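You operate a simulated robot arm through the tools that you are given. There is no shell and no other tool. Be economical: measure what you need, move in short steps, check, and stop when the job is done.

You are at the controls of a simulated two-armed robot. One attempt, no reset.

Task
Raise hose ONE from 1.0 to 1.75 bar in fine steps, then let the pressure off.
Fine: step slider to fine, pump with the hold button down; release ends open, the slider back at full; branch and result knobs stay.

Only the result counts: the job must be done as asked and must still hold three seconds after the hand-in. Knocking over, shifting, dropping, spilling or breaking anything else fails it.

Robot
Two 7-joint arms with two-finger parallel grippers on one trunk, on a base that drives. Base frame: it is fixed to the floor where the robot stands at the start and does not move with it; the origin is under the middle of the robot, x ahead of it, y to its left, z up; the surface under the hand at the start is at about z = 82. Units: cm, degrees, N and s.
The left shoulder is at the start at [7, 16.3, 132], the right one opposite. With the tool pointing down near the work surface each hand reaches from about 28 to 86 cm from the robot's upright axis, wherever it stands, measured 20 degrees to its own side. Places, roughly: blue knob marked branch [60, 0, 80]; button marked hold [60, 10, 90]; machine marked trial [70, -10, 100]; purple knob marked result [60, -20, 80]; screen marked trial [70, -10, 90]; teal knob marked release [70, 0, 100]; teal slider marked step [70, -20, 100]; trial plunger with teal head [60, -30, 90]. Payload 3.43 kg a hand.
The tool frame of a hand sits at the grasp point between the pads (the TCP): z along the fingers, y along the line on which they close. The tips reach 3.4 cm beyond it. Largest opening 12.8 cm; finger width 2.4, thickness 1.2; the body of the gripper, 4.8 by 13 cm, starts 9.6 cm behind the TCP.
Orientation is that of the tool frame in the base frame, as [roll, pitch, yaw] about the fixed x, y, z axes, in that order (R = Rz(yaw) Ry(pitch) Rx(roll)). With the fingers straight down and closing along the base's y, the tool's x points along the base's -x, its y along +y and its z along -z.

Tools
- The arms move only by the tool arm_command. It takes "left_moves", "right_moves" or both (then of equal length, played together; a hand with none holds still); each is a list of rows, each a list of 6 numbers: the shift along the tool's x, y, z in units of 50 mm (1.0 is 50 mm), then the turn, a rotation vector about the tool's x, y, z in units of 5 degrees (1.0 is 5 degrees). In form: [[tx, ty, tz, wx, wy, wz], ...]. A call has 1 to 12 rows; each row shifts and turns the commanded pose from where the row before left it, along the tool's axes as they then stand. "left_claw" and "right_claw" are, for a hand that has rows, the finger opening in cm, from 0 to 12.8, set as the call begins (left out, the last holds). A call with a number of a shift or a turn outside -1 to 1 is refused whole. A row lasts 0.2 s, in which the tool goes at most 5 cm and 8.6 degrees; a call with a longer step from one row to the next is refused whole, and so is a gripper value outside its range. Where a pose cannot be reached the arm comes as near as it can. A force on the tool above 40 N (or 10 N above the force at the start of the call, whichever is more), or a blocked arm, ends the call early, and 0.2 s more pass. Each finger travels about 15.3 cm/s and halts on what it meets, pressing with about 21 N; the grip force reading is that of the motor and also rises with nothing between the fingers. The clock runs only during rows and for 0.2 s after the last one: add rows that do not move to give the fingers time. It gives the time, the measured TCP pose, the force on the tool (base axes), the opening and the grip force at its end, in the units of the frame above (readings bear some noise), with the torque about the TCP (base axes, N m) and any sound that the robot's microphone picked up.
- Cameras (640 x 400 px; columns grow to the right, rows downward): "scene" is now at [12.63, -2.12, 153.13]; the picture's right is [-0.25, -0.97, 0.00], its down [-0.70, 0.18, -0.69] and it looks along [0.67, -0.17, -0.73] (base axes); focal length 221 px, centre (320, 200). "left" rides on the left gripper at [7.6, 1.1, -16] in its tool frame; the picture's right is [-0.15, 0.99, 0.00], its down [-0.88, -0.13, -0.46] and it looks along [-0.45, -0.07, 0.89] (tool axes); focal length 234 px, centre (320, 200). "right" rides on the right gripper at [7.6, -1.1, -16] in its tool frame; the picture's right is [0.15, 0.99, 0.00], its down [-0.88, 0.13, -0.46] and it looks along [-0.45, 0.07, 0.89] (tool axes); focal length 234 px, centre (320, 200).
- snapshot(camera): a new picture of that camera. No time passes.
- move_column(by): slides the trunk up (or, below 0, down) by that many cm; the arms and the scene camera ride with it, the base frame stays. It gives what a move gives, with no picture.
- steer(legs): drives the robot by 1 to 6 legs, each [ahead, left, turn to the left] in cm, cm and degrees, along the robot's own axes; the way and the turn of a leg run together, so that a leg with both is an arc; at most 150 cm and 180 degrees a leg. The arms and the cameras ride along, it lands a little off, and it stops where it bumps. It gives what a move gives.
- turn_head(pan, tilt): turns the head with the scene camera to pan (to the left, within 86 degrees either way) and tilt (down, from -29 to 69), counted from straight ahead of the robot. It gives what a move gives.
- locate(camera, pixels): there is no depth. For up to 12 entries [column, row, z] of the newest picture of that camera ("zoom" is the newest enlarged one), the place [x, y] in the base frame at which the ray of that pixel passes the height z, good to about 0.3 cm. No time passes.
- inspect(camera, box): a new picture of the part [left, top, right, bottom] of that camera's present view, enlarged. No time passes.
- finish_job(): hands the job in; it is judged then, once.

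Keep the steps short. Do not move on a guess: measure, check each grasp and each placing, and mend mistakes. In all there are 80 turns and 70 pictures (those below and enlarged ones count). Leave the grippers open and the arms clear of the work at the hand-in unless told otherwise, and finish with a single line.

The tools are called after "Request:" by a JSON object that holds its "fn" and its "kwargs". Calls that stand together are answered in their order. arm_command: Moves the arms, as the interface text tells. Its arguments: {"type":"object","properties":{"left_moves":{"type":"array"},"left_claw":{"type":"number"},"right_moves":{"type":"array"},"right_claw":{"type":"number"}},"required":[]} The other tools are called the same way: move_column (by) slides the trunk up or down; steer (legs) drives the base; turn_head (pan, tilt) turns the head that bears the scene camera; snapshot (camera) takes a picture; locate (camera, pixels) gives the place at which the rays of pixels pass given heights; inspect (camera, box) takes an enlarged picture of a part of a camera's view; finish_job () hands the job in.

At the start:

```text
clock: 0.0
left_ee_pos: [56.71, 19.48, 134.38]
left_orientation: [180.0, 0.0, -179.9]
left_wrist_force: [-0.1, -0.1, 0.3]
left_ft_torque: [0.01, 0.04, 0.02]
left_grip_width: 12.8
left_gripper_force: 0.0
right_ee_pos: [37.29, -23.54, 131.81]
right_orientation: [-179.9, 0.0, -180.0]
right_wrist_force: [-0.6, -0.2, -0.5]
right_ft_torque: [-0.02, 0.02, 0.0]
right_grip_width: 12.8
right_gripper_force: 0.1
trunk travel left (down, up): [-80.0, 14.0]
robot x, y, heading: [0.31, 0.17, -0.1]
head pan, tilt: [-14.7, 46.5]
```

scene: 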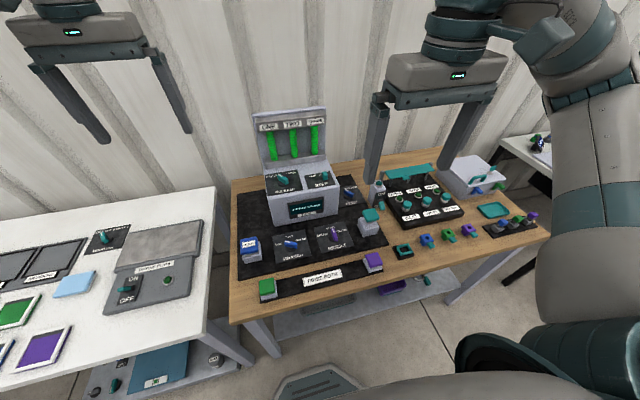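
right: 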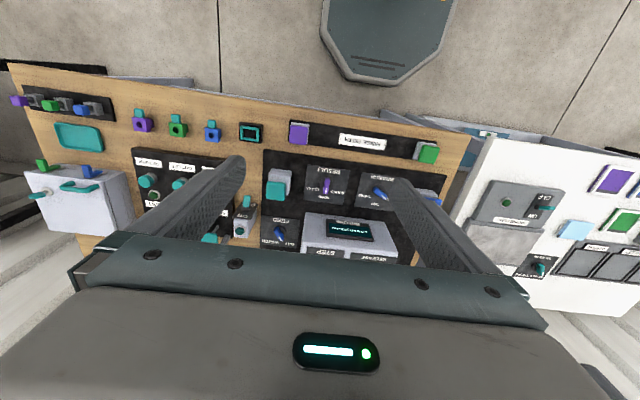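
left: 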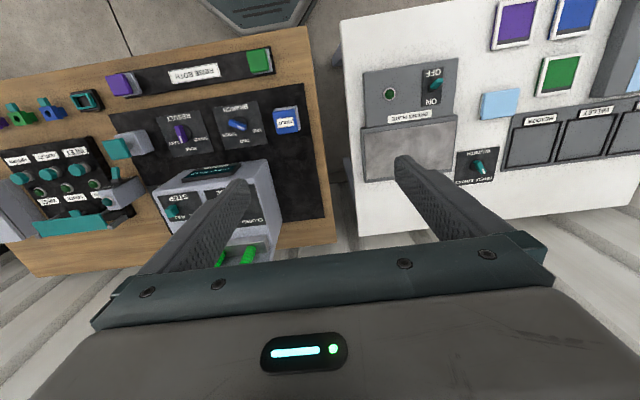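

I start by looking closely at the machine in the scene view (columns 230-400, rows 100-300).

Request:
{"fn": "inspect", "kwargs": {"camera": "scene", "box": [230, 100, 400, 206]}}

Request:
{"fn": "inspect", "kwargs": {"camera": "scene", "box": [230, 200, 400, 306]}}

Request:
{"fn": "inspect", "kwargs": {"camera": "left", "box": [100, 90, 310, 220]}}

```text
3.76 times, centred on (315, 153) of scene
```

zoom: 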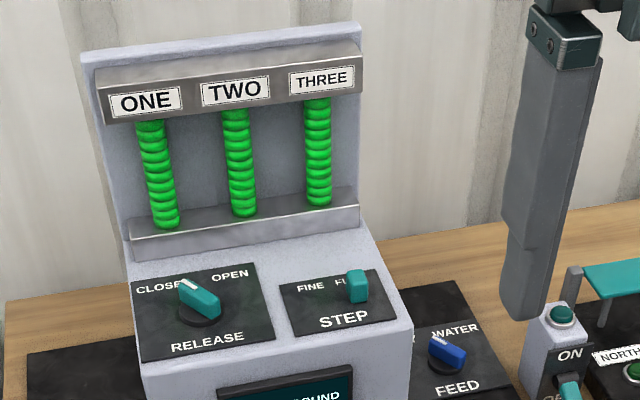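

```text
3.76 times, centred on (315, 253) of scene
```

zoom: 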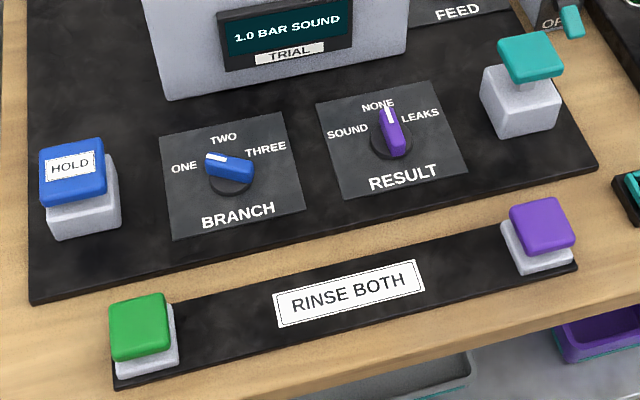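

```text
3.05 times, centred on (205, 155) of left
```

zoom: 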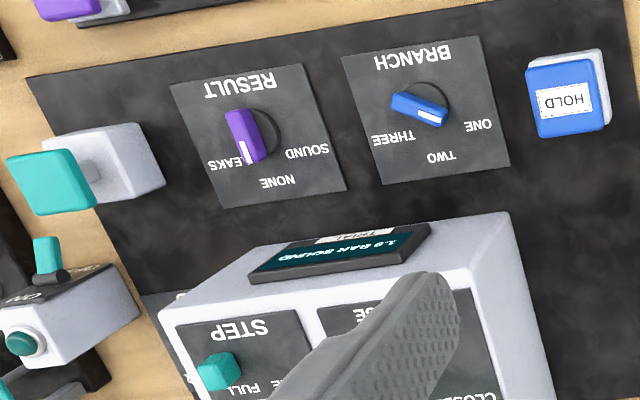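

Branch is at ONE, release at CLOSED, slider at FULL and the screen shows 1.0 bar. I triangulate the hold button, plunger, slider and release knob from two cameras.

Request:
{"fn": "locate", "kwargs": {"camera": "scene", "pixels": [[249, 244, 84], [249, 244, 92], [371, 214.6, 84], [371, 214.6, 94], [325, 176, 95], [325, 176, 105], [283, 179.5, 95], [283, 179.5, 105], [238, 278, 82], [390, 244, 82], [237, 196, 82]]}}

Request:
{"fn": "locate", "kwargs": {"camera": "left", "pixels": [[285, 123, 84], [285, 123, 92], [118, 149, 84], [118, 149, 94], [172, 211.5, 95], [172, 211.5, 105]]}}

```text
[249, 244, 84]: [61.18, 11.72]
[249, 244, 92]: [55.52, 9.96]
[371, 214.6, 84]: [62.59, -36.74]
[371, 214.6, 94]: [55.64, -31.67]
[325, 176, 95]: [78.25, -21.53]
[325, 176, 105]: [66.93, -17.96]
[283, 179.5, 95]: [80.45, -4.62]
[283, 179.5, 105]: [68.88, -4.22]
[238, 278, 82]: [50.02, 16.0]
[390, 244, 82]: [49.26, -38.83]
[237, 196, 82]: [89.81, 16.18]
```

```text
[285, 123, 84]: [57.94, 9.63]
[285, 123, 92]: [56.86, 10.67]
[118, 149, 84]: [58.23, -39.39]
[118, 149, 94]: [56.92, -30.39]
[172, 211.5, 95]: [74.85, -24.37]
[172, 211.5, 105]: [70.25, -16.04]
```

Estimates: hold (57.2, 10.4, 89.7), plunger head (57.2, -32.6, 91.7), slider (72.5, -20, 100). I bring the right hand over the front of the machine at z 122 for a closer look.

Request:
{"fn": "arm_command", "kwargs": {"right_moves": [[-0.8, 0.1, 0.3, 0, 0, 0], [-0.8, 0.1, 0.3, 0, 0, 0], [-0.8, 0.1, 0.3, 0, 0, 0], [-0.8, 0.1, 0.3, 0, 0, 0], [-0.8, 0.1, 0.3, 0, 0, 0], [-0.8, 0.1, 0.3, 0, 0, 0], [0, 0, 0, 0, 0, 0]]}}

Request:
{"fn": "snapshot", "kwargs": {"camera": "right"}}

```text
clock: 1.6
left_ee_pos: [56.51, 19.4, 134.55]
left_orientation: [-180.0, 0.0, -179.9]
left_wrist_force: [0.2, -0.5, -0.1]
left_ft_torque: [0.01, -0.02, 0.02]
left_grip_width: 12.82
left_gripper_force: 0.0
right_ee_pos: [61.32, -20.84, 122.83]
right_orientation: [-180.0, 0.1, -180.0]
right_wrist_force: [0.1, -0.5, 1.1]
right_ft_torque: [0.0, 0.0, 0.02]
right_grip_width: 12.79
right_gripper_force: 0.1
trunk travel left (down, up): [-80.0, 14.0]
robot x, y, heading: [0.29, -0.03, 0.1]
head pan, tilt: [-14.7, 46.5]
```

```text
63 pictures are left
```

right: 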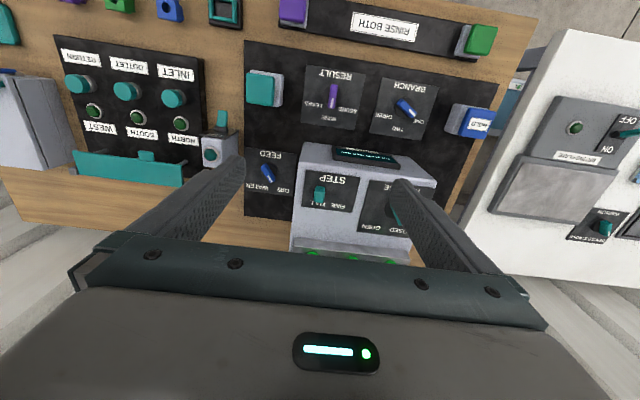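

The view is clear; I zoom in on the machine top (columns 230-450, rows 60-270).

Request:
{"fn": "inspect", "kwargs": {"camera": "right", "box": [285, 135, 445, 235]}}

Request:
{"fn": "inspect", "kwargs": {"camera": "right", "box": [230, 50, 500, 219]}}

Request:
{"fn": "inspect", "kwargs": {"camera": "scene", "box": [230, 130, 390, 230]}}

```text
4.00 times, centred on (365, 185) of right
```

zoom: 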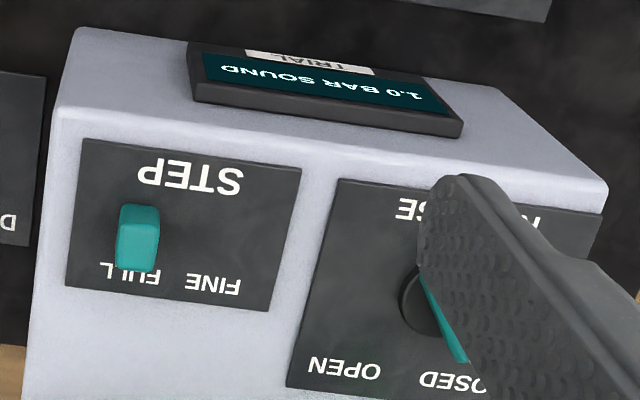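

```text
2.37 times, centred on (365, 134) of right
```

zoom: 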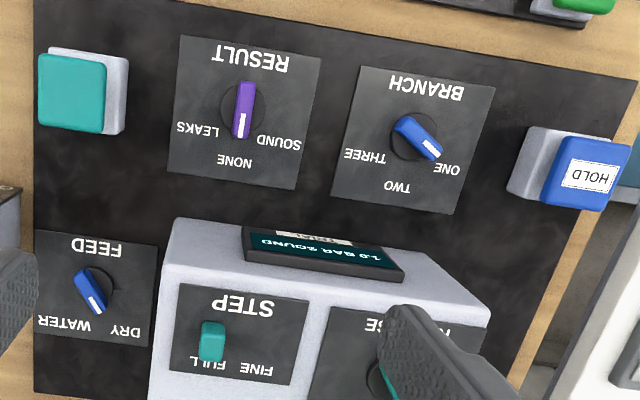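

```text
4.00 times, centred on (310, 180) of scene
```

zoom: 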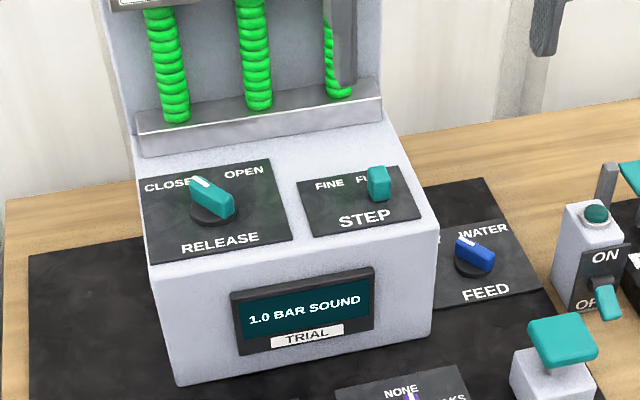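

Request:
{"fn": "locate", "kwargs": {"camera": "right", "pixels": [[306.3, 170, 97], [360, 177, 97], [301.8, 206.8, 97], [352.5, 212.5, 97], [319.5, 188.5, 97], [319.5, 188.5, 102], [260, 89, 88], [260, 89, 93], [477, 123, 88], [477, 123, 93]]}}

Request:
{"fn": "locate", "kwargs": {"camera": "scene", "pixels": [[324.5, 173, 97], [324.5, 173, 102], [370, 214.5, 88], [370, 214.5, 93], [304, 175, 97], [329.5, 171, 97], [335.5, 184.5, 97], [309.5, 189.5, 97], [265, 178, 97], [297, 169.5, 97], [303, 190, 97], [269, 197, 97]]}}

```text
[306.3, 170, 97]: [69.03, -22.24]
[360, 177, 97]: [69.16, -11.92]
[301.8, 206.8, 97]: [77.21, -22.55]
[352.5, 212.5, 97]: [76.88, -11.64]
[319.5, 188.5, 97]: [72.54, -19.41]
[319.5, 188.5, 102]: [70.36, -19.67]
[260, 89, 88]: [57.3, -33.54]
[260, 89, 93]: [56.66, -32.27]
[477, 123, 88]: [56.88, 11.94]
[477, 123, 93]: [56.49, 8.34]
```

```text
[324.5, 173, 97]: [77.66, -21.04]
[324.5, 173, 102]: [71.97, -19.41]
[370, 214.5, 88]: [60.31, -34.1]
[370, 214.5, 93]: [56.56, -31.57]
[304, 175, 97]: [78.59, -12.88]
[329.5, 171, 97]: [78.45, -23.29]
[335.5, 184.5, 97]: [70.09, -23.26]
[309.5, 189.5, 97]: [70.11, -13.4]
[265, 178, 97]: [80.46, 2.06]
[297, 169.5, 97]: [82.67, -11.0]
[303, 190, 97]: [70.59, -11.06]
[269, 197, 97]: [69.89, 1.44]
```

Request:
{"fn": "inspect", "kwargs": {"camera": "scene", "box": [270, 155, 350, 205]}}

Request:
{"fn": "inspect", "kwargs": {"camera": "right", "box": [290, 160, 370, 210]}}

```text
8.00 times, centred on (310, 180) of scene
```

zoom: 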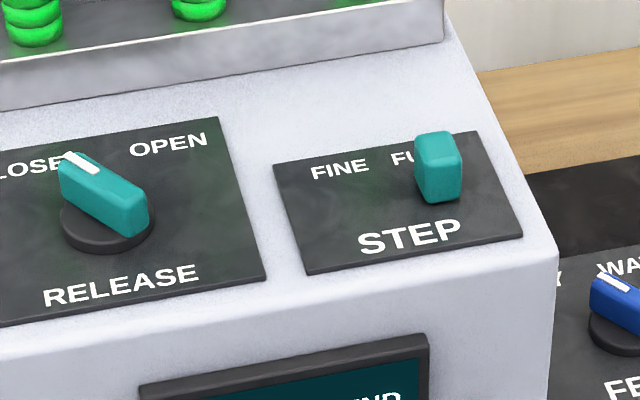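

```text
8.00 times, centred on (330, 185) of right
```

zoom: 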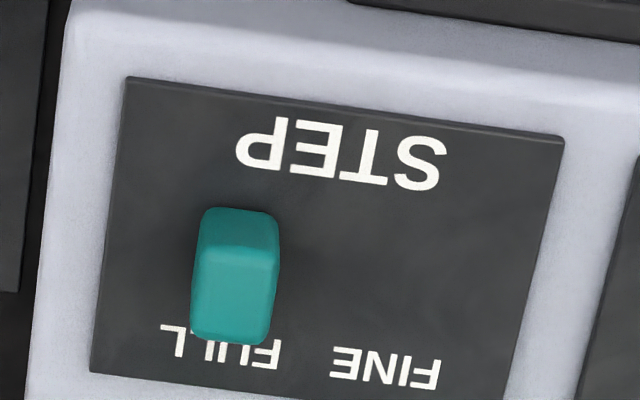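

Request:
{"fn": "locate", "kwargs": {"camera": "right", "pixels": [[320, 186, 98], [319.6, 191, 98], [319.6, 191, 102], [318.8, 202.7, 98], [318.8, 202.7, 102], [315, 198, 101], [324, 198, 101]]}}

Request:
{"fn": "locate", "kwargs": {"camera": "scene", "pixels": [[325.2, 180.2, 98], [325, 173.7, 98], [325, 173.7, 102], [324.4, 171.6, 98], [324.4, 171.6, 102], [282, 184.5, 98], [282, 184.5, 100]]}}

```text
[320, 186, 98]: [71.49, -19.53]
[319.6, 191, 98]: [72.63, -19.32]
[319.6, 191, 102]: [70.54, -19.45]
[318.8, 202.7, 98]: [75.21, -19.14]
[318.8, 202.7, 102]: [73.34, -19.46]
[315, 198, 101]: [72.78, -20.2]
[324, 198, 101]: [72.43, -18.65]
```

```text
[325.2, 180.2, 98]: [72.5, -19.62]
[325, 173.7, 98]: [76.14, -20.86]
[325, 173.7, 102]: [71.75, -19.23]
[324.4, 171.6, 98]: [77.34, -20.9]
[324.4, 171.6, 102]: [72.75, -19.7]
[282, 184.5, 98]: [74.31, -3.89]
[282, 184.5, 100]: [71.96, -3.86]
```

The slider cap is centred near (72.2, -19.5), top about z 102, panel near 98.8. I set the right opening to 6 cm, move over the slider, and lower to z 106.5.

Request:
{"fn": "arm_command", "kwargs": {"right_moves": [[-0.73, 0.09, 0, 0, 0, 0], [-0.73, 0.09, 0, 0, 0, 0], [-0.73, 0.09, 0, 0, 0, 0], [0, 0, 0.8, 0, 0, 0], [0, 0, 0.8, 0, 0, 0], [0, 0, 0.8, 0, 0, 0], [0, 0, 0.8, 0, 0, 0], [0, 0, 0, 0, 0, 0]], "right_claw": 6}}

Request:
{"fn": "snapshot", "kwargs": {"camera": "right"}}

Request:
{"fn": "inspect", "kwargs": {"camera": "scene", "box": [230, 100, 390, 200]}}

```text
clock: 3.4
left_ee_pos: [56.62, 19.34, 134.37]
left_orientation: [-180.0, 0.1, -179.9]
left_wrist_force: [0.0, 0.4, -0.5]
left_ft_torque: [0.05, -0.01, 0.01]
left_grip_width: 12.81
left_gripper_force: 0.0
right_ee_pos: [72.06, -19.33, 107.05]
right_orientation: [-179.9, 0.0, -180.0]
right_wrist_force: [-0.6, 0.3, -0.2]
right_ft_torque: [0.0, 0.0, 0.04]
right_grip_width: 6.0
right_gripper_force: 0.0
trunk travel left (down, up): [-80.0, 14.0]
robot x, y, heading: [0.16, -0.11, 0.1]
head pan, tilt: [-14.7, 46.5]
```

```text
57 pictures are left
```

right: 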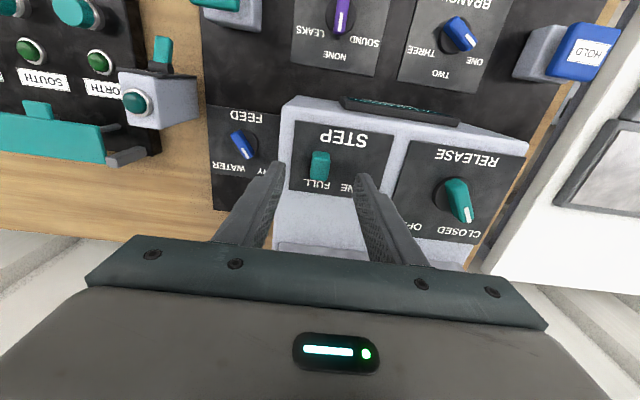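

```text
4.00 times, centred on (310, 150) of scene
```

zoom: 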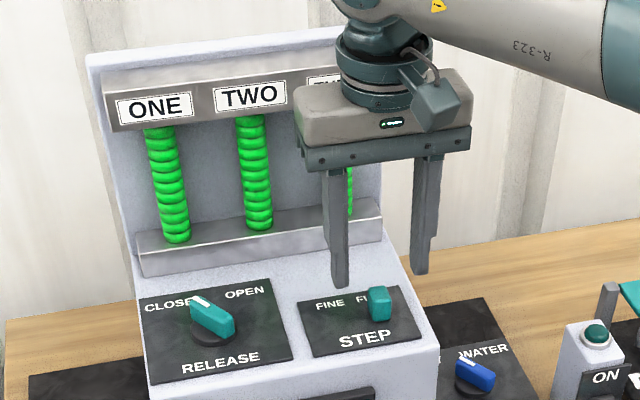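

The slider cap (319, 168) lies centred between the fingertips. I lower 3.4 cm and close gently to straddle it.

Request:
{"fn": "arm_command", "kwargs": {"right_moves": [[0, 0, 0.34, 0, 0, 0], [0, 0, 0.34, 0, 0, 0], [0, 0, 0, 0, 0, 0]]}}

Request:
{"fn": "inspect", "kwargs": {"camera": "right", "box": [240, 110, 400, 210]}}

```text
clock: 4.2
left_ee_pos: [56.62, 19.47, 134.31]
left_orientation: [179.9, 0.1, -180.0]
left_wrist_force: [-1.4, -0.4, 0.3]
left_ft_torque: [0.01, 0.01, -0.05]
left_grip_width: 12.79
left_gripper_force: 0.1
right_ee_pos: [71.87, -19.31, 103.52]
right_orientation: [-180.0, 0.0, 180.0]
right_wrist_force: [-0.6, 0.3, -0.6]
right_ft_torque: [-0.01, 0.0, 0.01]
right_grip_width: 6.01
right_gripper_force: 0.0
trunk travel left (down, up): [-80.0, 14.0]
robot x, y, heading: [0.24, 0.07, -0.0]
head pan, tilt: [-14.7, 46.5]
```

```text
4.00 times, centred on (320, 160) of right
```

zoom: 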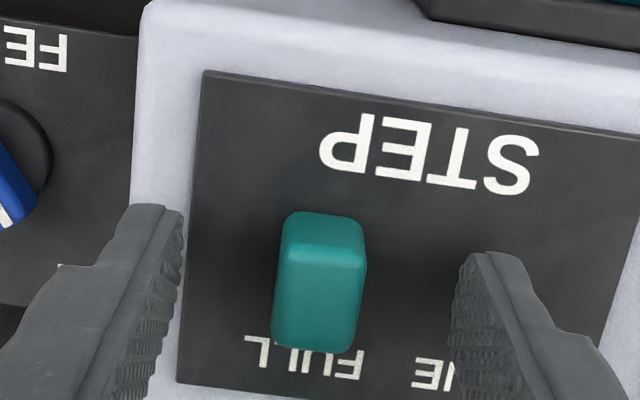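

Tips are either side of the cap. I close on it; the opening should stop near 1.8 cm.

Request:
{"fn": "arm_command", "kwargs": {"right_moves": [[0, 0, 0, 0, 0, 0], [0, 0, 0, 0, 0, 0], [0, 0, 0, 0, 0, 0]], "right_claw": 1.2}}

Request:
{"fn": "inspect", "kwargs": {"camera": "right", "box": [240, 110, 400, 210]}}

```text
clock: 5.0
left_ee_pos: [56.54, 19.27, 134.26]
left_orientation: [-180.0, 0.1, -179.9]
left_wrist_force: [-0.2, 0.1, -0.3]
left_ft_torque: [0.02, -0.04, 0.02]
left_grip_width: 12.81
left_gripper_force: 0.1
right_ee_pos: [71.93, -19.36, 103.53]
right_orientation: [180.0, 0.1, 180.0]
right_wrist_force: [-0.5, -0.7, -1.6]
right_ft_torque: [-0.02, -0.14, -0.01]
right_grip_width: 1.74
right_gripper_force: 45.1
trunk travel left (down, up): [-80.0, 14.0]
robot x, y, heading: [-0.05, -0.59, 0.1]
head pan, tilt: [-14.7, 46.5]
```

```text
4.00 times, centred on (320, 160) of right
```

zoom: 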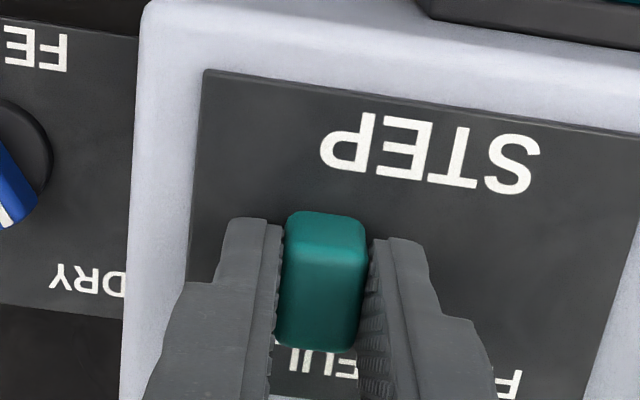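

Gripped at 1.74 cm. I drag it left (+y) about 3.4 cm in small steps, watching the force.

Request:
{"fn": "arm_command", "kwargs": {"right_moves": [[0, 0.17, 0, 0, 0, 0], [0, 0.17, 0, 0, 0, 0], [0, 0.17, 0, 0, 0, 0], [0, 0.17, 0, 0, 0, 0], [0, 0, 0, 0, 0, 0]]}}

Request:
{"fn": "inspect", "kwargs": {"camera": "scene", "box": [250, 140, 370, 215]}}

```text
clock: 6.2
left_ee_pos: [56.44, 19.53, 134.39]
left_orientation: [180.0, 0.1, -179.9]
left_wrist_force: [0.0, -0.3, 0.2]
left_ft_torque: [0.01, -0.02, 0.01]
left_grip_width: 12.82
left_gripper_force: 0.0
right_ee_pos: [72.05, -15.76, 103.45]
right_orientation: [-179.9, 0.1, -179.9]
right_wrist_force: [-11.1, 2.2, -2.9]
right_ft_torque: [-0.05, 0.06, -0.17]
right_grip_width: 1.74
right_gripper_force: 44.8
trunk travel left (down, up): [-80.0, 14.0]
robot x, y, heading: [0.25, -0.06, 0.0]
head pan, tilt: [-14.7, 46.5]
```

```text
5.33 times, centred on (310, 178) of scene
```

zoom: 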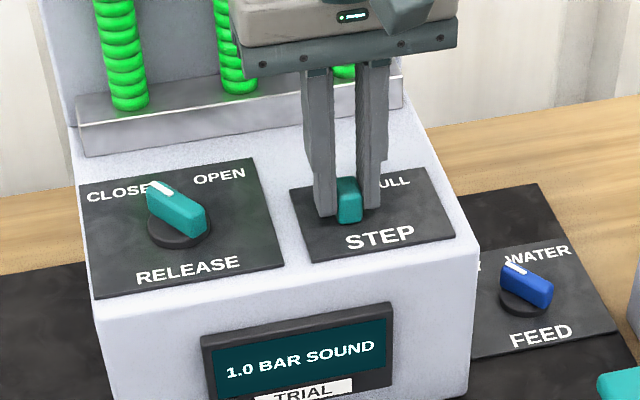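

It moved 3.6 cm without an end stop; a slight sideways force suggests the slot is slightly yawed. I move on 0.8 cm, with a hair back in x.

Request:
{"fn": "arm_command", "kwargs": {"right_moves": [[0.02, 0.08, 0, 0, 0, 0], [0.02, 0.08, 0, 0, 0, 0], [0, 0, 0, 0, 0, 0]]}}

```text
clock: 7.0
left_ee_pos: [56.53, 19.2, 134.44]
left_orientation: [-180.0, 0.1, 180.0]
left_wrist_force: [-0.4, 0.7, -0.1]
left_ft_torque: [0.04, -0.02, -0.03]
left_grip_width: 12.81
left_gripper_force: 0.0
right_ee_pos: [71.92, -15.35, 103.54]
right_orientation: [180.0, 0.2, 179.8]
right_wrist_force: [-2.4, -10.2, 9.1]
right_ft_torque: [-0.31, 0.9, 0.33]
right_grip_width: 1.77
right_gripper_force: 44.8
trunk travel left (down, up): [-80.0, 14.0]
robot x, y, heading: [-0.06, -0.38, -0.1]
head pan, tilt: [-14.7, 46.5]
```

Force of -10 N in y and only 0.4 cm gained: the end stop at about 4 cm travel. I open to 6 cm and lift, then look.

Request:
{"fn": "arm_command", "kwargs": {"right_moves": [[0, 0, 0, 0, 0, 0], [0, 0, 0, 0, 0, 0], [0, 0, -0.8, 0, 0, 0], [0, 0, -0.8, 0, 0, 0], [0, 0, -0.8, 0, 0, 0], [0, 0, -0.8, 0, 0, 0], [0, 0, 0, 0, 0, 0]], "right_claw": 5}}

Request:
{"fn": "inspect", "kwargs": {"camera": "scene", "box": [250, 140, 370, 215]}}

Request:
{"fn": "snapshot", "kwargs": {"camera": "right"}}

```text
clock: 8.6
left_ee_pos: [56.65, 19.47, 134.51]
left_orientation: [179.9, 0.1, -179.9]
left_wrist_force: [0.2, -0.4, 0.0]
left_ft_torque: [-0.01, 0.01, 0.0]
left_grip_width: 12.81
left_gripper_force: 0.1
right_ee_pos: [72.13, -14.98, 119.44]
right_orientation: [-180.0, -0.1, 179.9]
right_wrist_force: [0.2, 0.1, -0.5]
right_ft_torque: [0.0, 0.04, 0.0]
right_grip_width: 5.0
right_gripper_force: 0.2
trunk travel left (down, up): [-80.0, 14.0]
robot x, y, heading: [0.43, 0.07, 0.0]
head pan, tilt: [-14.7, 46.5]
```

```text
5.33 times, centred on (310, 178) of scene
```

zoom: 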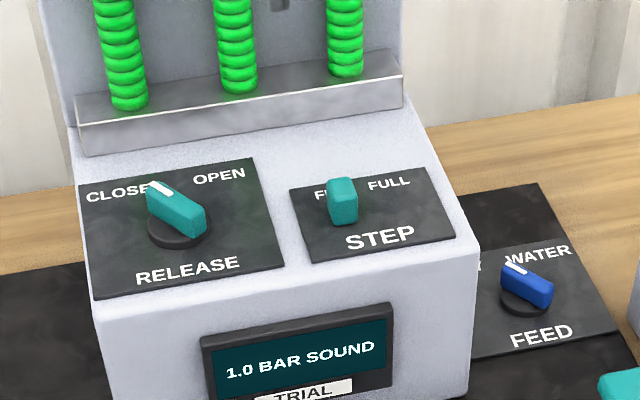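

```text
51 pictures are left
```

right: 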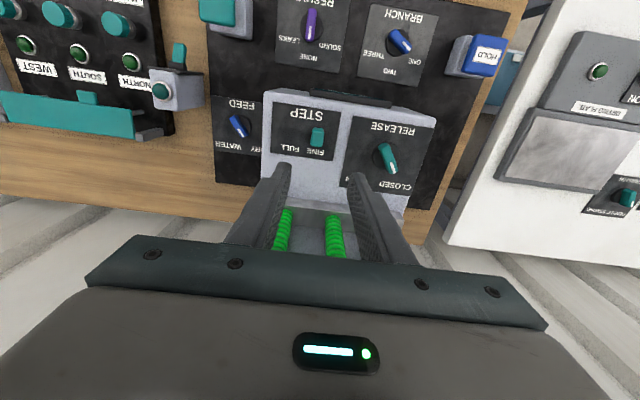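

The slider stands at FINE. Now I close both grippers and bring the left hand above the hold button and the right hand above the plunger, with the tips a few cm above each.

Request:
{"fn": "arm_command", "kwargs": {"left_moves": [[-0.02, -0.36, 0.6, 0, 0, 0], [-0.02, -0.36, 0.6, 0, 0, 0], [-0.02, -0.36, 0.6, 0, 0, 0], [-0.02, -0.36, 0.6, 0, 0, 0], [-0.02, -0.36, 0.6, 0, 0, 0], [0, 0, 0.68, 0, 0, 0], [0, 0, 0.68, 0, 0, 0], [0, 0, 0.68, 0, 0, 0], [0, 0, 0.68, 0, 0, 0], [0, 0, 0.68, 0, 0, 0], [0, 0, 0.68, 0, 0, 0], [0, 0, 0, 0, 0, 0]], "right_moves": [[0.6, -0.7, 0, 0, 0, 0], [0.6, -0.7, 0, 0, 0, 0], [0.6, -0.7, 0, 0, 0, 0], [0.6, -0.7, 0, 0, 0, 0], [0.6, -0.7, 0, 0, 0, 0], [0, 0, 0.6, 0, 0, 0], [0, 0, 0.6, 0, 0, 0], [0, 0, 0.6, 0, 0, 0], [0, 0, 0.6, 0, 0, 0], [0, 0, 0.6, 0, 0, 0], [0, 0, 0.6, 0, 0, 0], [0, 0, 0, 0, 0, 0]], "left_claw": 0, "right_claw": 0}}

Request:
{"fn": "snapshot", "kwargs": {"camera": "right"}}

Request:
{"fn": "snapshot", "kwargs": {"camera": "left"}}

Request:
{"fn": "snapshot", "kwargs": {"camera": "scene"}}

```text
clock: 11.2
left_ee_pos: [57.18, 10.45, 98.83]
left_orientation: [179.9, 0.1, -179.9]
left_wrist_force: [-0.4, -0.3, -0.3]
left_ft_torque: [-0.01, -0.01, 0.0]
left_grip_width: 0.0
left_gripper_force: 20.8
right_ee_pos: [57.18, -32.58, 101.69]
right_orientation: [180.0, 0.0, -180.0]
right_wrist_force: [-0.4, -0.1, -0.4]
right_ft_torque: [-0.02, -0.03, 0.0]
right_grip_width: 0.0
right_gripper_force: 21.4
trunk travel left (down, up): [-80.0, 14.0]
robot x, y, heading: [0.44, 0.06, 0.2]
head pan, tilt: [-14.7, 46.5]
```

```text
50 pictures are left
```

right: 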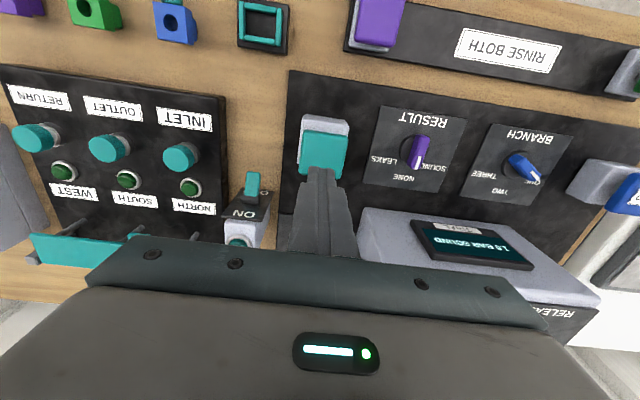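

```text
49 pictures are left
```

left: 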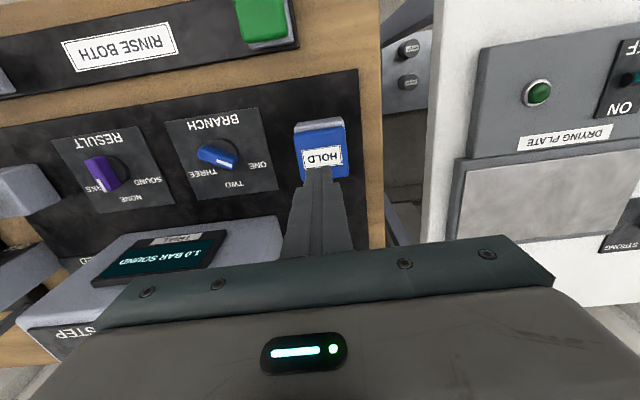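

```text
48 pictures are left
```

scene: 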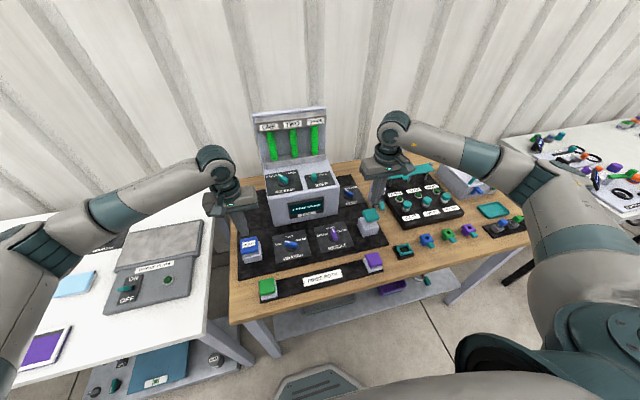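

Request:
{"fn": "locate", "kwargs": {"camera": "left", "pixels": [[323, 153, 89], [323, 153, 91], [299, 132, 90], [347, 177, 90]]}}

Request:
{"fn": "locate", "kwargs": {"camera": "right", "pixels": [[324, 154, 91], [324, 154, 93], [302, 131, 92], [348, 178, 92]]}}

Request:
{"fn": "inspect", "kwargs": {"camera": "scene", "box": [350, 170, 430, 250]}}

Request:
{"fn": "inspect", "kwargs": {"camera": "scene", "box": [200, 190, 300, 270]}}

```text
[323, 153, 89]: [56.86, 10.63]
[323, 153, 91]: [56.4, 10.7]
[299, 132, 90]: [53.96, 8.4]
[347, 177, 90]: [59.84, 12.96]
```

```text
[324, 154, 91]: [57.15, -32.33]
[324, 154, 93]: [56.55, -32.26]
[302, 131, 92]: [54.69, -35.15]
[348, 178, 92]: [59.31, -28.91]
```

```text
5.00 times, centred on (390, 210) of scene
```

zoom: 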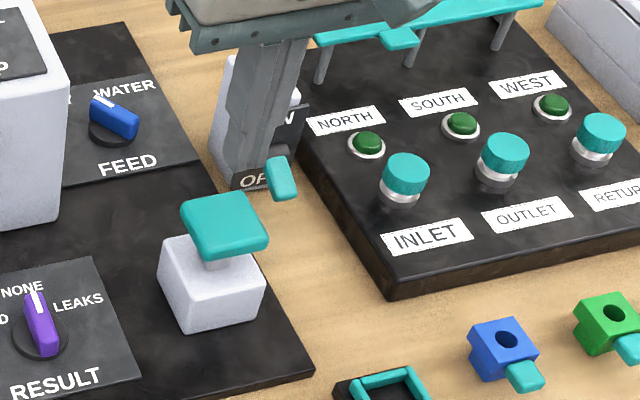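

```text
5.00 times, centred on (250, 230) of scene
```

zoom: 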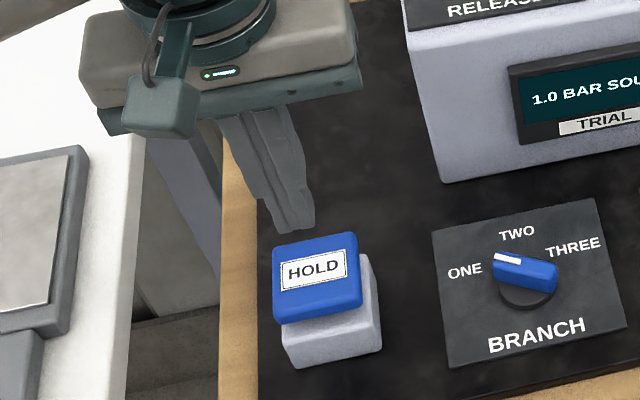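

The tips sit over the hold button (56.8, 10.6) and plunger (57, -32.4). I lower the left hand to just touch the hold button and a little beyond.

Request:
{"fn": "arm_command", "kwargs": {"left_moves": [[0.02, 0, 0.3, 0, 0, 0], [0.02, 0, 0.3, 0, 0, 0], [0.02, 0, 0.3, 0, 0, 0], [0, 0, 0.1, 0, 0, 0], [0, 0, 0.06, 0, 0, 0], [0, 0, 0.06, 0, 0, 0], [0, 0, 0, 0, 0, 0]]}}

Request:
{"fn": "inspect", "kwargs": {"camera": "scene", "box": [200, 190, 300, 270]}}

```text
clock: 12.8
left_ee_pos: [56.84, 10.3, 93.2]
left_orientation: [180.0, 0.0, -179.8]
left_wrist_force: [0.8, -0.8, 2.2]
left_ft_torque: [-0.03, -0.02, -0.02]
left_grip_width: 0.01
left_gripper_force: 21.2
right_ee_pos: [57.24, -32.74, 101.65]
right_orientation: [-179.9, 0.0, 180.0]
right_wrist_force: [-0.8, 0.2, 0.8]
right_ft_torque: [0.01, -0.02, 0.03]
right_grip_width: 0.01
right_gripper_force: 21.3
trunk travel left (down, up): [-80.0, 14.0]
robot x, y, heading: [0.11, -0.13, -0.1]
head pan, tilt: [-14.7, 46.5]
```

```text
5.00 times, centred on (250, 230) of scene
```

zoom: 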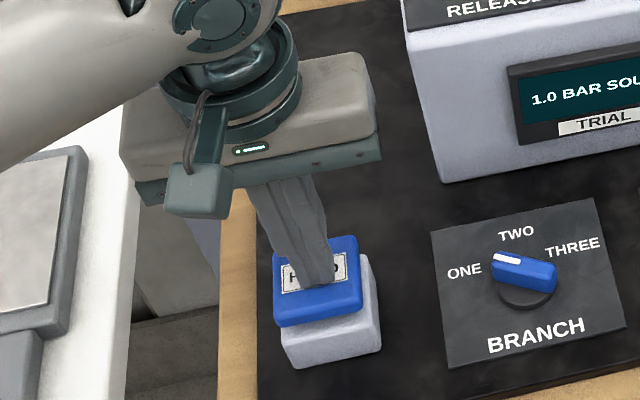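

Light contact (about 2 N) at tip z 89.8. I press on in 0.3 cm steps.

Request:
{"fn": "arm_command", "kwargs": {"left_moves": [[0, 0, 0.06, 0, 0, 0], [0, 0, 0.06, 0, 0, 0], [0, 0, 0.06, 0, 0, 0], [0, 0, 0, 0, 0, 0]]}}

Request:
{"fn": "inspect", "kwargs": {"camera": "scene", "box": [220, 180, 348, 260]}}

```text
clock: 13.8
left_ee_pos: [56.92, 10.36, 92.51]
left_orientation: [180.0, 0.1, -179.9]
left_wrist_force: [-1.0, -2.9, 4.2]
left_ft_torque: [-0.06, 0.09, 0.04]
left_grip_width: 0.02
left_gripper_force: 21.5
right_ee_pos: [57.14, -32.56, 101.75]
right_orientation: [179.9, 0.0, 180.0]
right_wrist_force: [0.9, -0.8, -0.5]
right_ft_torque: [0.02, -0.03, -0.02]
right_grip_width: 0.02
right_gripper_force: 21.0
trunk travel left (down, up): [-80.0, 14.0]
robot x, y, heading: [-0.24, -0.11, -0.3]
head pan, tilt: [-14.7, 46.5]
heard: click
```

```text
5.00 times, centred on (284, 220) of scene
```

zoom: 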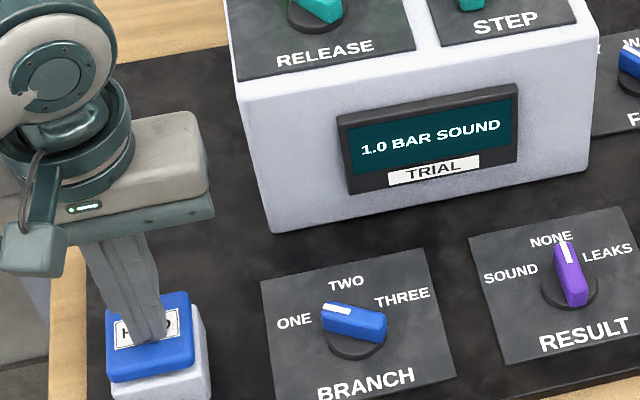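

The hold button clicked. I press it 0.2 cm deeper for margin while lowering the right hand close to the plunger head (tip ~92.5).

Request:
{"fn": "arm_command", "kwargs": {"left_moves": [[0, 0, 0.04, 0, 0, 0], [0, 0, 0, 0, 0, 0], [0, 0, 0, 0, 0, 0], [0, 0, 0, 0, 0, 0], [0, 0, 0, 0, 0, 0], [0, 0, 0, 0, 0, 0]], "right_moves": [[0, 0, 0.3, 0, 0, 0], [0, 0, 0.3, 0, 0, 0], [0, 0, 0.3, 0, 0, 0], [0, 0, 0.15, 0, 0, 0], [0, 0, 0.1, 0, 0, 0], [0, 0, 0, 0, 0, 0]]}}

Request:
{"fn": "inspect", "kwargs": {"camera": "scene", "box": [280, 170, 408, 250]}}

```text
clock: 15.2
left_ee_pos: [56.77, 10.61, 92.29]
left_orientation: [180.0, 0.1, -179.9]
left_wrist_force: [0.8, -1.7, 4.1]
left_ft_torque: [-0.03, 0.06, 0.03]
left_grip_width: 0.0
left_gripper_force: 20.5
right_ee_pos: [57.08, -32.66, 95.71]
right_orientation: [-180.0, 0.0, -179.9]
right_wrist_force: [-1.3, -0.5, 1.6]
right_ft_torque: [-0.03, 0.08, -0.01]
right_grip_width: 0.0
right_gripper_force: 20.7
trunk travel left (down, up): [-80.0, 14.0]
robot x, y, heading: [0.0, -0.02, 0.3]
head pan, tilt: [-14.7, 46.5]
```

```text
5.00 times, centred on (344, 210) of scene
```

zoom: 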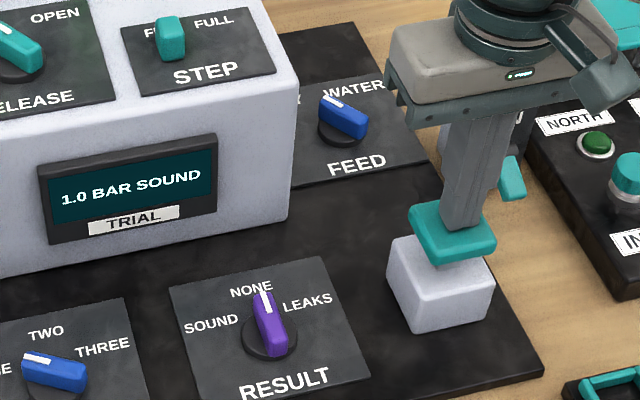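

The right tip is at about the head's surface. I press the plunger down 1.2 cm in small steps and read the screen.

Request:
{"fn": "arm_command", "kwargs": {"right_moves": [[0, 0, 0.08, 0, 0, 0], [0, 0, 0.08, 0, 0, 0], [0, 0, 0.08, 0, 0, 0], [0, 0, 0, 0, 0, 0]]}}

Request:
{"fn": "inspect", "kwargs": {"camera": "scene", "box": [280, 170, 408, 250]}}

```text
clock: 16.2
left_ee_pos: [56.74, 10.52, 92.33]
left_orientation: [-180.0, -0.1, -179.9]
left_wrist_force: [0.0, -1.5, 4.2]
left_ft_torque: [-0.01, 0.02, 0.02]
left_grip_width: 0.0
left_gripper_force: 21.0
right_ee_pos: [57.02, -32.44, 94.53]
right_orientation: [180.0, 0.1, -179.9]
right_wrist_force: [0.2, -2.3, 3.6]
right_ft_torque: [-0.09, 0.03, 0.0]
right_grip_width: 0.0
right_gripper_force: 20.7
trunk travel left (down, up): [-80.0, 14.0]
robot x, y, heading: [-0.13, 0.31, 0.1]
head pan, tilt: [-14.7, 46.5]
```

```text
5.00 times, centred on (344, 210) of scene
```

zoom: 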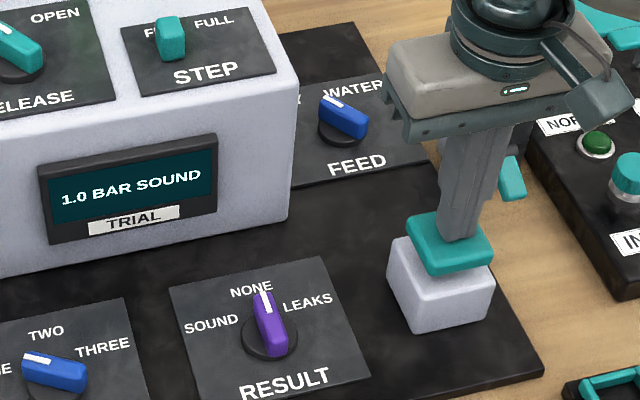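

The head went down about 1 cm (3.6 N), screen still 1.0. I press further 0.8 cm, then stop and read.

Request:
{"fn": "arm_command", "kwargs": {"right_moves": [[0, 0, 0.06, 0, 0, 0], [0, 0, 0.06, 0, 0, 0], [0, 0, 0.04, 0, 0, 0], [0, 0, 0, 0, 0, 0]]}}

Request:
{"fn": "inspect", "kwargs": {"camera": "scene", "box": [280, 170, 408, 250]}}

```text
clock: 17.2
left_ee_pos: [56.77, 10.39, 92.37]
left_orientation: [-179.9, 0.0, -179.8]
left_wrist_force: [-0.6, -2.7, 4.8]
left_ft_torque: [-0.06, 0.06, 0.04]
left_grip_width: 0.01
left_gripper_force: 20.4
right_ee_pos: [57.06, -32.63, 93.74]
right_orientation: [-180.0, 0.1, -180.0]
right_wrist_force: [2.6, 1.1, 5.2]
right_ft_torque: [0.01, -0.06, -0.01]
right_grip_width: 0.02
right_gripper_force: 21.4
trunk travel left (down, up): [-80.0, 14.0]
robot x, y, heading: [0.46, 0.06, 0.3]
head pan, tilt: [-14.7, 46.5]
heard: click
```

```text
5.00 times, centred on (344, 210) of scene
```

zoom: 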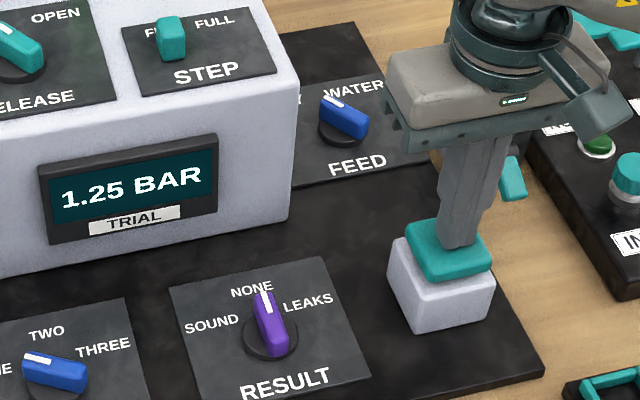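

One stroke gives +0.25: 1.25 bar. Two more needed. I lift 2.2 cm so the head returns, and look.

Request:
{"fn": "arm_command", "kwargs": {"right_moves": [[0, 0, -0.15, 0, 0, 0], [0, 0, -0.15, 0, 0, 0], [0, 0, -0.16, 0, 0, 0], [0, 0, 0, 0, 0, 0]]}}

Request:
{"fn": "inspect", "kwargs": {"camera": "scene", "box": [280, 170, 408, 250]}}

```text
clock: 18.2
left_ee_pos: [56.96, 10.42, 92.39]
left_orientation: [179.9, 0.0, -179.9]
left_wrist_force: [0.6, -0.6, 4.4]
left_ft_torque: [0.01, 0.08, 0.01]
left_grip_width: 0.04
left_gripper_force: 21.4
right_ee_pos: [56.94, -32.64, 96.01]
right_orientation: [-179.9, 0.1, -180.0]
right_wrist_force: [-0.8, -1.2, 2.4]
right_ft_torque: [-0.05, -0.02, 0.01]
right_grip_width: 0.0
right_gripper_force: 20.8
trunk travel left (down, up): [-80.0, 14.0]
robot x, y, heading: [0.47, -0.09, -0.1]
head pan, tilt: [-14.7, 46.5]
```

```text
5.00 times, centred on (344, 210) of scene
```

zoom: 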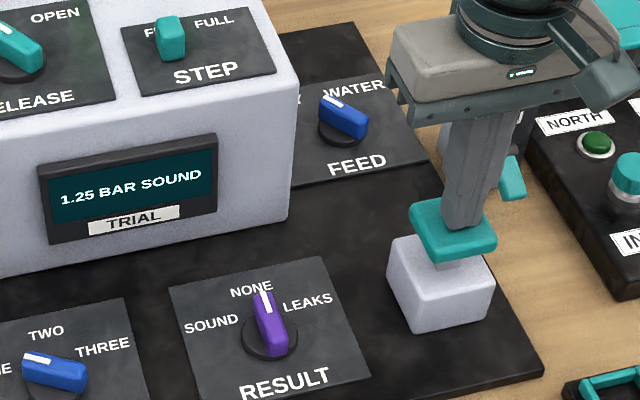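

The head is back up, the screen reads 1.25 BAR SOUND. Second stroke: down 2.35 cm.

Request:
{"fn": "arm_command", "kwargs": {"right_moves": [[0, 0, 0.12, 0, 0, 0], [0, 0, 0.12, 0, 0, 0], [0, 0, 0.12, 0, 0, 0], [0, 0, 0.11, 0, 0, 0], [0, 0, 0, 0, 0, 0]]}}

Request:
{"fn": "inspect", "kwargs": {"camera": "scene", "box": [280, 170, 408, 250]}}

```text
clock: 19.4
left_ee_pos: [56.76, 10.46, 92.4]
left_orientation: [-180.0, 0.0, -179.9]
left_wrist_force: [1.5, 0.1, 3.5]
left_ft_torque: [0.02, -0.03, 0.02]
left_grip_width: 0.0
left_gripper_force: 20.9
right_ee_pos: [57.06, -32.48, 93.61]
right_orientation: [180.0, -0.1, 180.0]
right_wrist_force: [-2.9, -0.4, 5.0]
right_ft_torque: [-0.05, 0.17, 0.0]
right_grip_width: 0.0
right_gripper_force: 20.6
trunk travel left (down, up): [-80.0, 14.0]
robot x, y, heading: [0.23, -0.12, -0.0]
head pan, tilt: [-14.7, 46.5]
heard: click
```

```text
5.00 times, centred on (344, 210) of scene
```

zoom: 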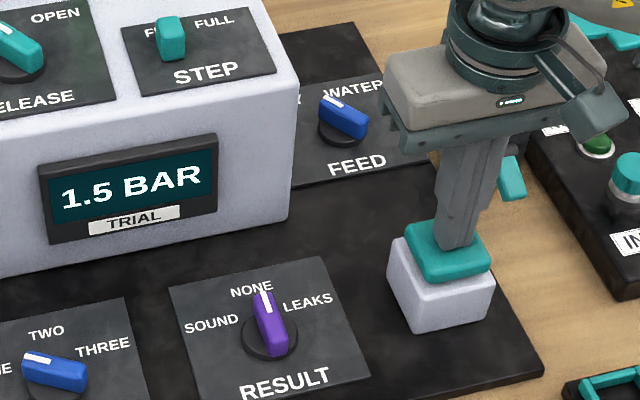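

1.5 bar. I lift 2.3 cm, then check before the last stroke.

Request:
{"fn": "arm_command", "kwargs": {"right_moves": [[0, 0, -0.15, 0, 0, 0], [0, 0, -0.15, 0, 0, 0], [0, 0, -0.17, 0, 0, 0], [0, 0, 0, 0, 0, 0], [0, 0, 0, 0, 0, 0]]}}

Request:
{"fn": "inspect", "kwargs": {"camera": "scene", "box": [280, 170, 408, 250]}}

```text
clock: 20.6
left_ee_pos: [56.62, 10.54, 92.31]
left_orientation: [-179.9, 0.0, -180.0]
left_wrist_force: [-1.8, -0.4, 4.2]
left_ft_torque: [-0.01, 0.1, 0.01]
left_grip_width: 0.0
left_gripper_force: 20.9
right_ee_pos: [56.85, -32.61, 95.95]
right_orientation: [-179.9, -0.1, -180.0]
right_wrist_force: [1.2, 0.6, 1.8]
right_ft_torque: [0.0, 0.02, 0.0]
right_grip_width: 0.0
right_gripper_force: 21.5
trunk travel left (down, up): [-80.0, 14.0]
robot x, y, heading: [0.06, -0.28, -0.0]
head pan, tilt: [-14.7, 46.5]
```

```text
5.00 times, centred on (344, 210) of scene
```

zoom: 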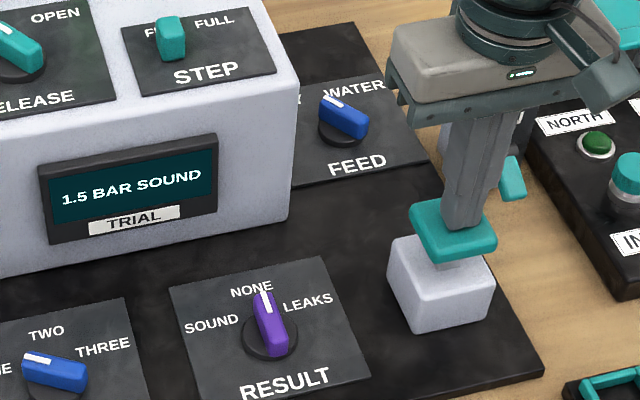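

Head is up at 1.5 bar. Third and last stroke.

Request:
{"fn": "arm_command", "kwargs": {"right_moves": [[0, 0, 0.12, 0, 0, 0], [0, 0, 0.12, 0, 0, 0], [0, 0, 0.12, 0, 0, 0], [0, 0, 0.11, 0, 0, 0], [0, 0, 0, 0, 0, 0]]}}

Request:
{"fn": "inspect", "kwargs": {"camera": "scene", "box": [280, 170, 408, 250]}}

```text
clock: 21.8
left_ee_pos: [56.75, 10.47, 92.45]
left_orientation: [-180.0, 0.2, -179.9]
left_wrist_force: [1.4, -0.7, 4.0]
left_ft_torque: [-0.01, 0.03, 0.01]
left_grip_width: 0.03
left_gripper_force: 21.6
right_ee_pos: [57.0, -32.59, 93.58]
right_orientation: [180.0, 0.0, -179.9]
right_wrist_force: [-2.6, 0.4, 4.6]
right_ft_torque: [0.03, 0.11, -0.03]
right_grip_width: 0.0
right_gripper_force: 21.3
trunk travel left (down, up): [-80.0, 14.0]
robot x, y, heading: [-0.31, -0.38, 0.1]
head pan, tilt: [-14.7, 46.5]
heard: click
```

```text
5.00 times, centred on (344, 210) of scene
```

zoom: 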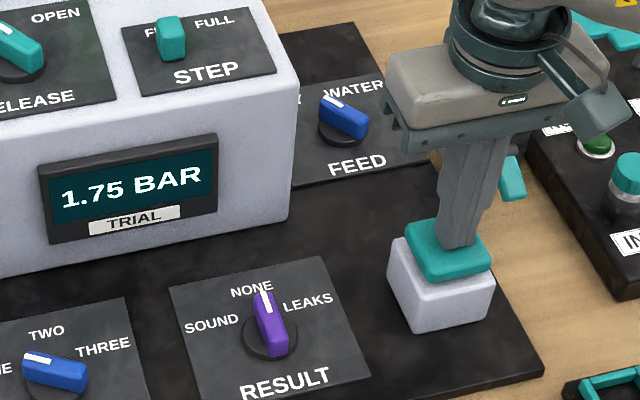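

1.75 bar. I lift the right hand clear (to z ~112) with hold still pressed, and check the reading.

Request:
{"fn": "arm_command", "kwargs": {"right_moves": [[0, 0, -0.3, 0, 0, 0], [0, 0, -0.6, 0, 0, 0], [0, 0, -0.8, 0, 0, 0], [0, 0, -0.8, 0, 0, 0], [0, 0, -0.8, 0, 0, 0], [0, 0, -0.8, 0, 0, 0], [0, 0, -0.8, 0, 0, 0], [0, 0, 0, 0, 0, 0]]}}

Request:
{"fn": "inspect", "kwargs": {"camera": "scene", "box": [250, 150, 410, 250]}}

```text
clock: 23.6
left_ee_pos: [56.82, 10.49, 92.41]
left_orientation: [179.9, 0.0, -179.8]
left_wrist_force: [-2.2, 0.8, 4.7]
left_ft_torque: [0.06, 0.07, -0.02]
left_grip_width: 0.0
left_gripper_force: 20.7
right_ee_pos: [56.96, -32.51, 118.19]
right_orientation: [180.0, 0.0, -180.0]
right_wrist_force: [0.8, -0.1, -0.5]
right_ft_torque: [0.02, 0.03, 0.04]
right_grip_width: 0.01
right_gripper_force: 20.5
trunk travel left (down, up): [-80.0, 14.0]
robot x, y, heading: [-0.36, 0.14, -0.0]
head pan, tilt: [-14.7, 46.5]
```

```text
4.00 times, centred on (330, 200) of scene
```

zoom: 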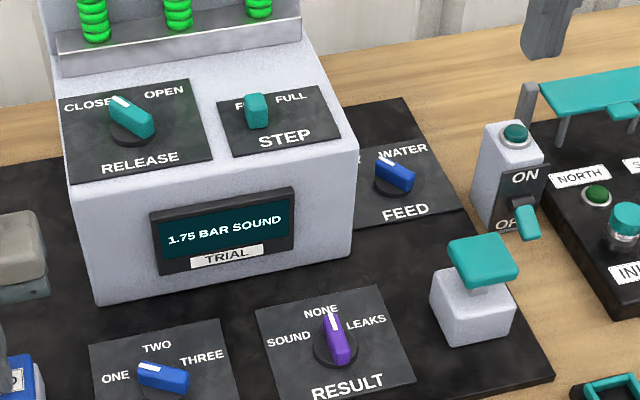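

Reading 1.75 BAR SOUND, head up. I let the hold button go, lift the left hand and bring it near the release knob (66, -4, 118) for a close look, opening it to 6 cm.

Request:
{"fn": "arm_command", "kwargs": {"left_moves": [[0, 0, -0.5, 0, 0, 0], [0, 0, -0.9, 0, 0, 0], [0, 0, -0.9, 0, 0, 0], [0, 0, -0.9, 0, 0, 0], [0, 0, -0.9, 0, 0, 0], [0, 0, -0.9, 0, 0, 0], [-0.5, -0.72, 0, 0, 0, 0], [-0.5, -0.72, 0, 0, 0, 0], [-0.45, -0.72, 0, 0, 0, 0], [-0.4, -0.72, 0, 0, 0, 0], [0, 0, 0, 0, 0, 0]], "left_claw": 6}}

Request:
{"fn": "snapshot", "kwargs": {"camera": "left"}}

Request:
{"fn": "inspect", "kwargs": {"camera": "scene", "box": [250, 150, 350, 212]}}

```text
clock: 26.0
left_ee_pos: [66.28, -3.75, 117.66]
left_orientation: [-180.0, 0.1, -180.0]
left_wrist_force: [0.4, 0.0, 0.2]
left_ft_torque: [-0.01, 0.01, 0.01]
left_grip_width: 5.99
left_gripper_force: 0.0
right_ee_pos: [57.02, -32.34, 118.04]
right_orientation: [-180.0, 0.1, -179.9]
right_wrist_force: [0.2, 0.6, 0.5]
right_ft_torque: [-0.01, 0.0, 0.04]
right_grip_width: 0.02
right_gripper_force: 21.0
trunk travel left (down, up): [-80.0, 14.0]
robot x, y, heading: [0.15, -0.07, -0.2]
head pan, tilt: [-14.7, 46.5]
```

```text
35 pictures are left
```

left: 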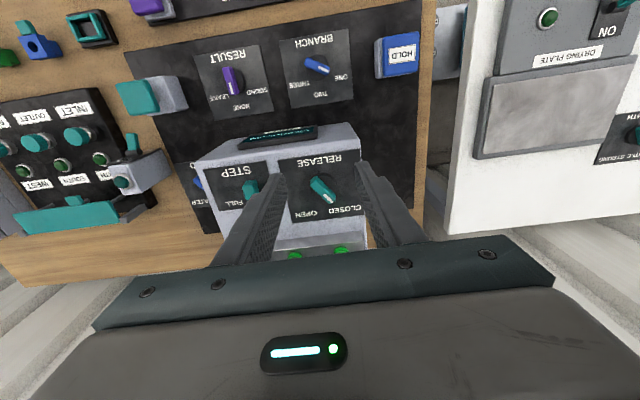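

```text
6.40 times, centred on (300, 181) of scene
```

zoom: 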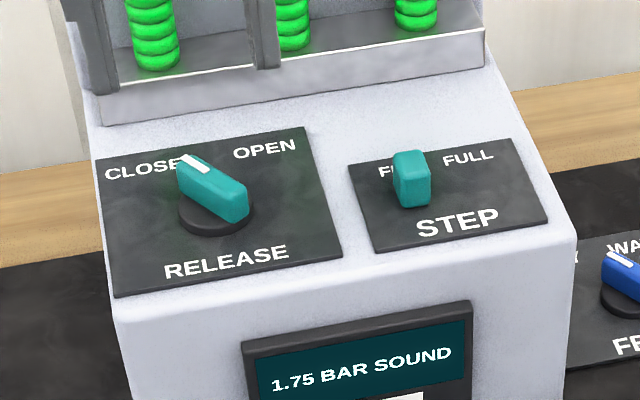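

Request:
{"fn": "inspect", "kwargs": {"camera": "left", "box": [275, 150, 371, 225]}}

Request:
{"fn": "locate", "kwargs": {"camera": "scene", "pixels": [[283.5, 184, 99], [280, 174.5, 101], [288.5, 180.5, 101], [280, 174.5, 102], [288.5, 180.5, 102]]}}

```text
5.33 times, centred on (323, 188) of left
```

zoom: 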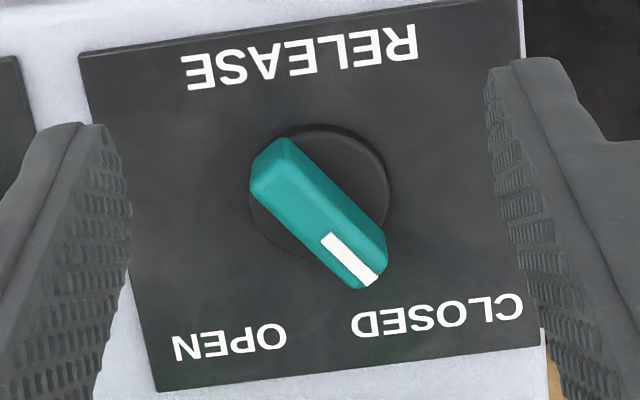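

```text
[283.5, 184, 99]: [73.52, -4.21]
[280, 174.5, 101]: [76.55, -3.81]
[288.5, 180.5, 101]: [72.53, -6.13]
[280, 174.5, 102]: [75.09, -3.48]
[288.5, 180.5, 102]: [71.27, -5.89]
```

Request:
{"fn": "locate", "kwargs": {"camera": "zoom", "pixels": [[320, 190, 99], [328, 240, 101.5], [370, 280, 101.5], [270, 185, 101.5], [318, 215, 101.5], [225, 342, 98.8], [435, 315, 98.8], [298, 62, 98.8], [80, 58, 98.8], [518, 5, 98.8], [545, 340, 98.8], [160, 390, 98.8]]}}

```text
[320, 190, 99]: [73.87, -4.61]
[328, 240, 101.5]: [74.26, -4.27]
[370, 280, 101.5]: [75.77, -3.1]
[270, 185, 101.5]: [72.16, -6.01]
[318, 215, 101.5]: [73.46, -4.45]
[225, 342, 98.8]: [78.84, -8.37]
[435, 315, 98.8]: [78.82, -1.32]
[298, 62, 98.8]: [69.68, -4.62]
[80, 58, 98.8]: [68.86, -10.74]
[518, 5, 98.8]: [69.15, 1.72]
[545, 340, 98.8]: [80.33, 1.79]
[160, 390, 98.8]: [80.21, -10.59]
```

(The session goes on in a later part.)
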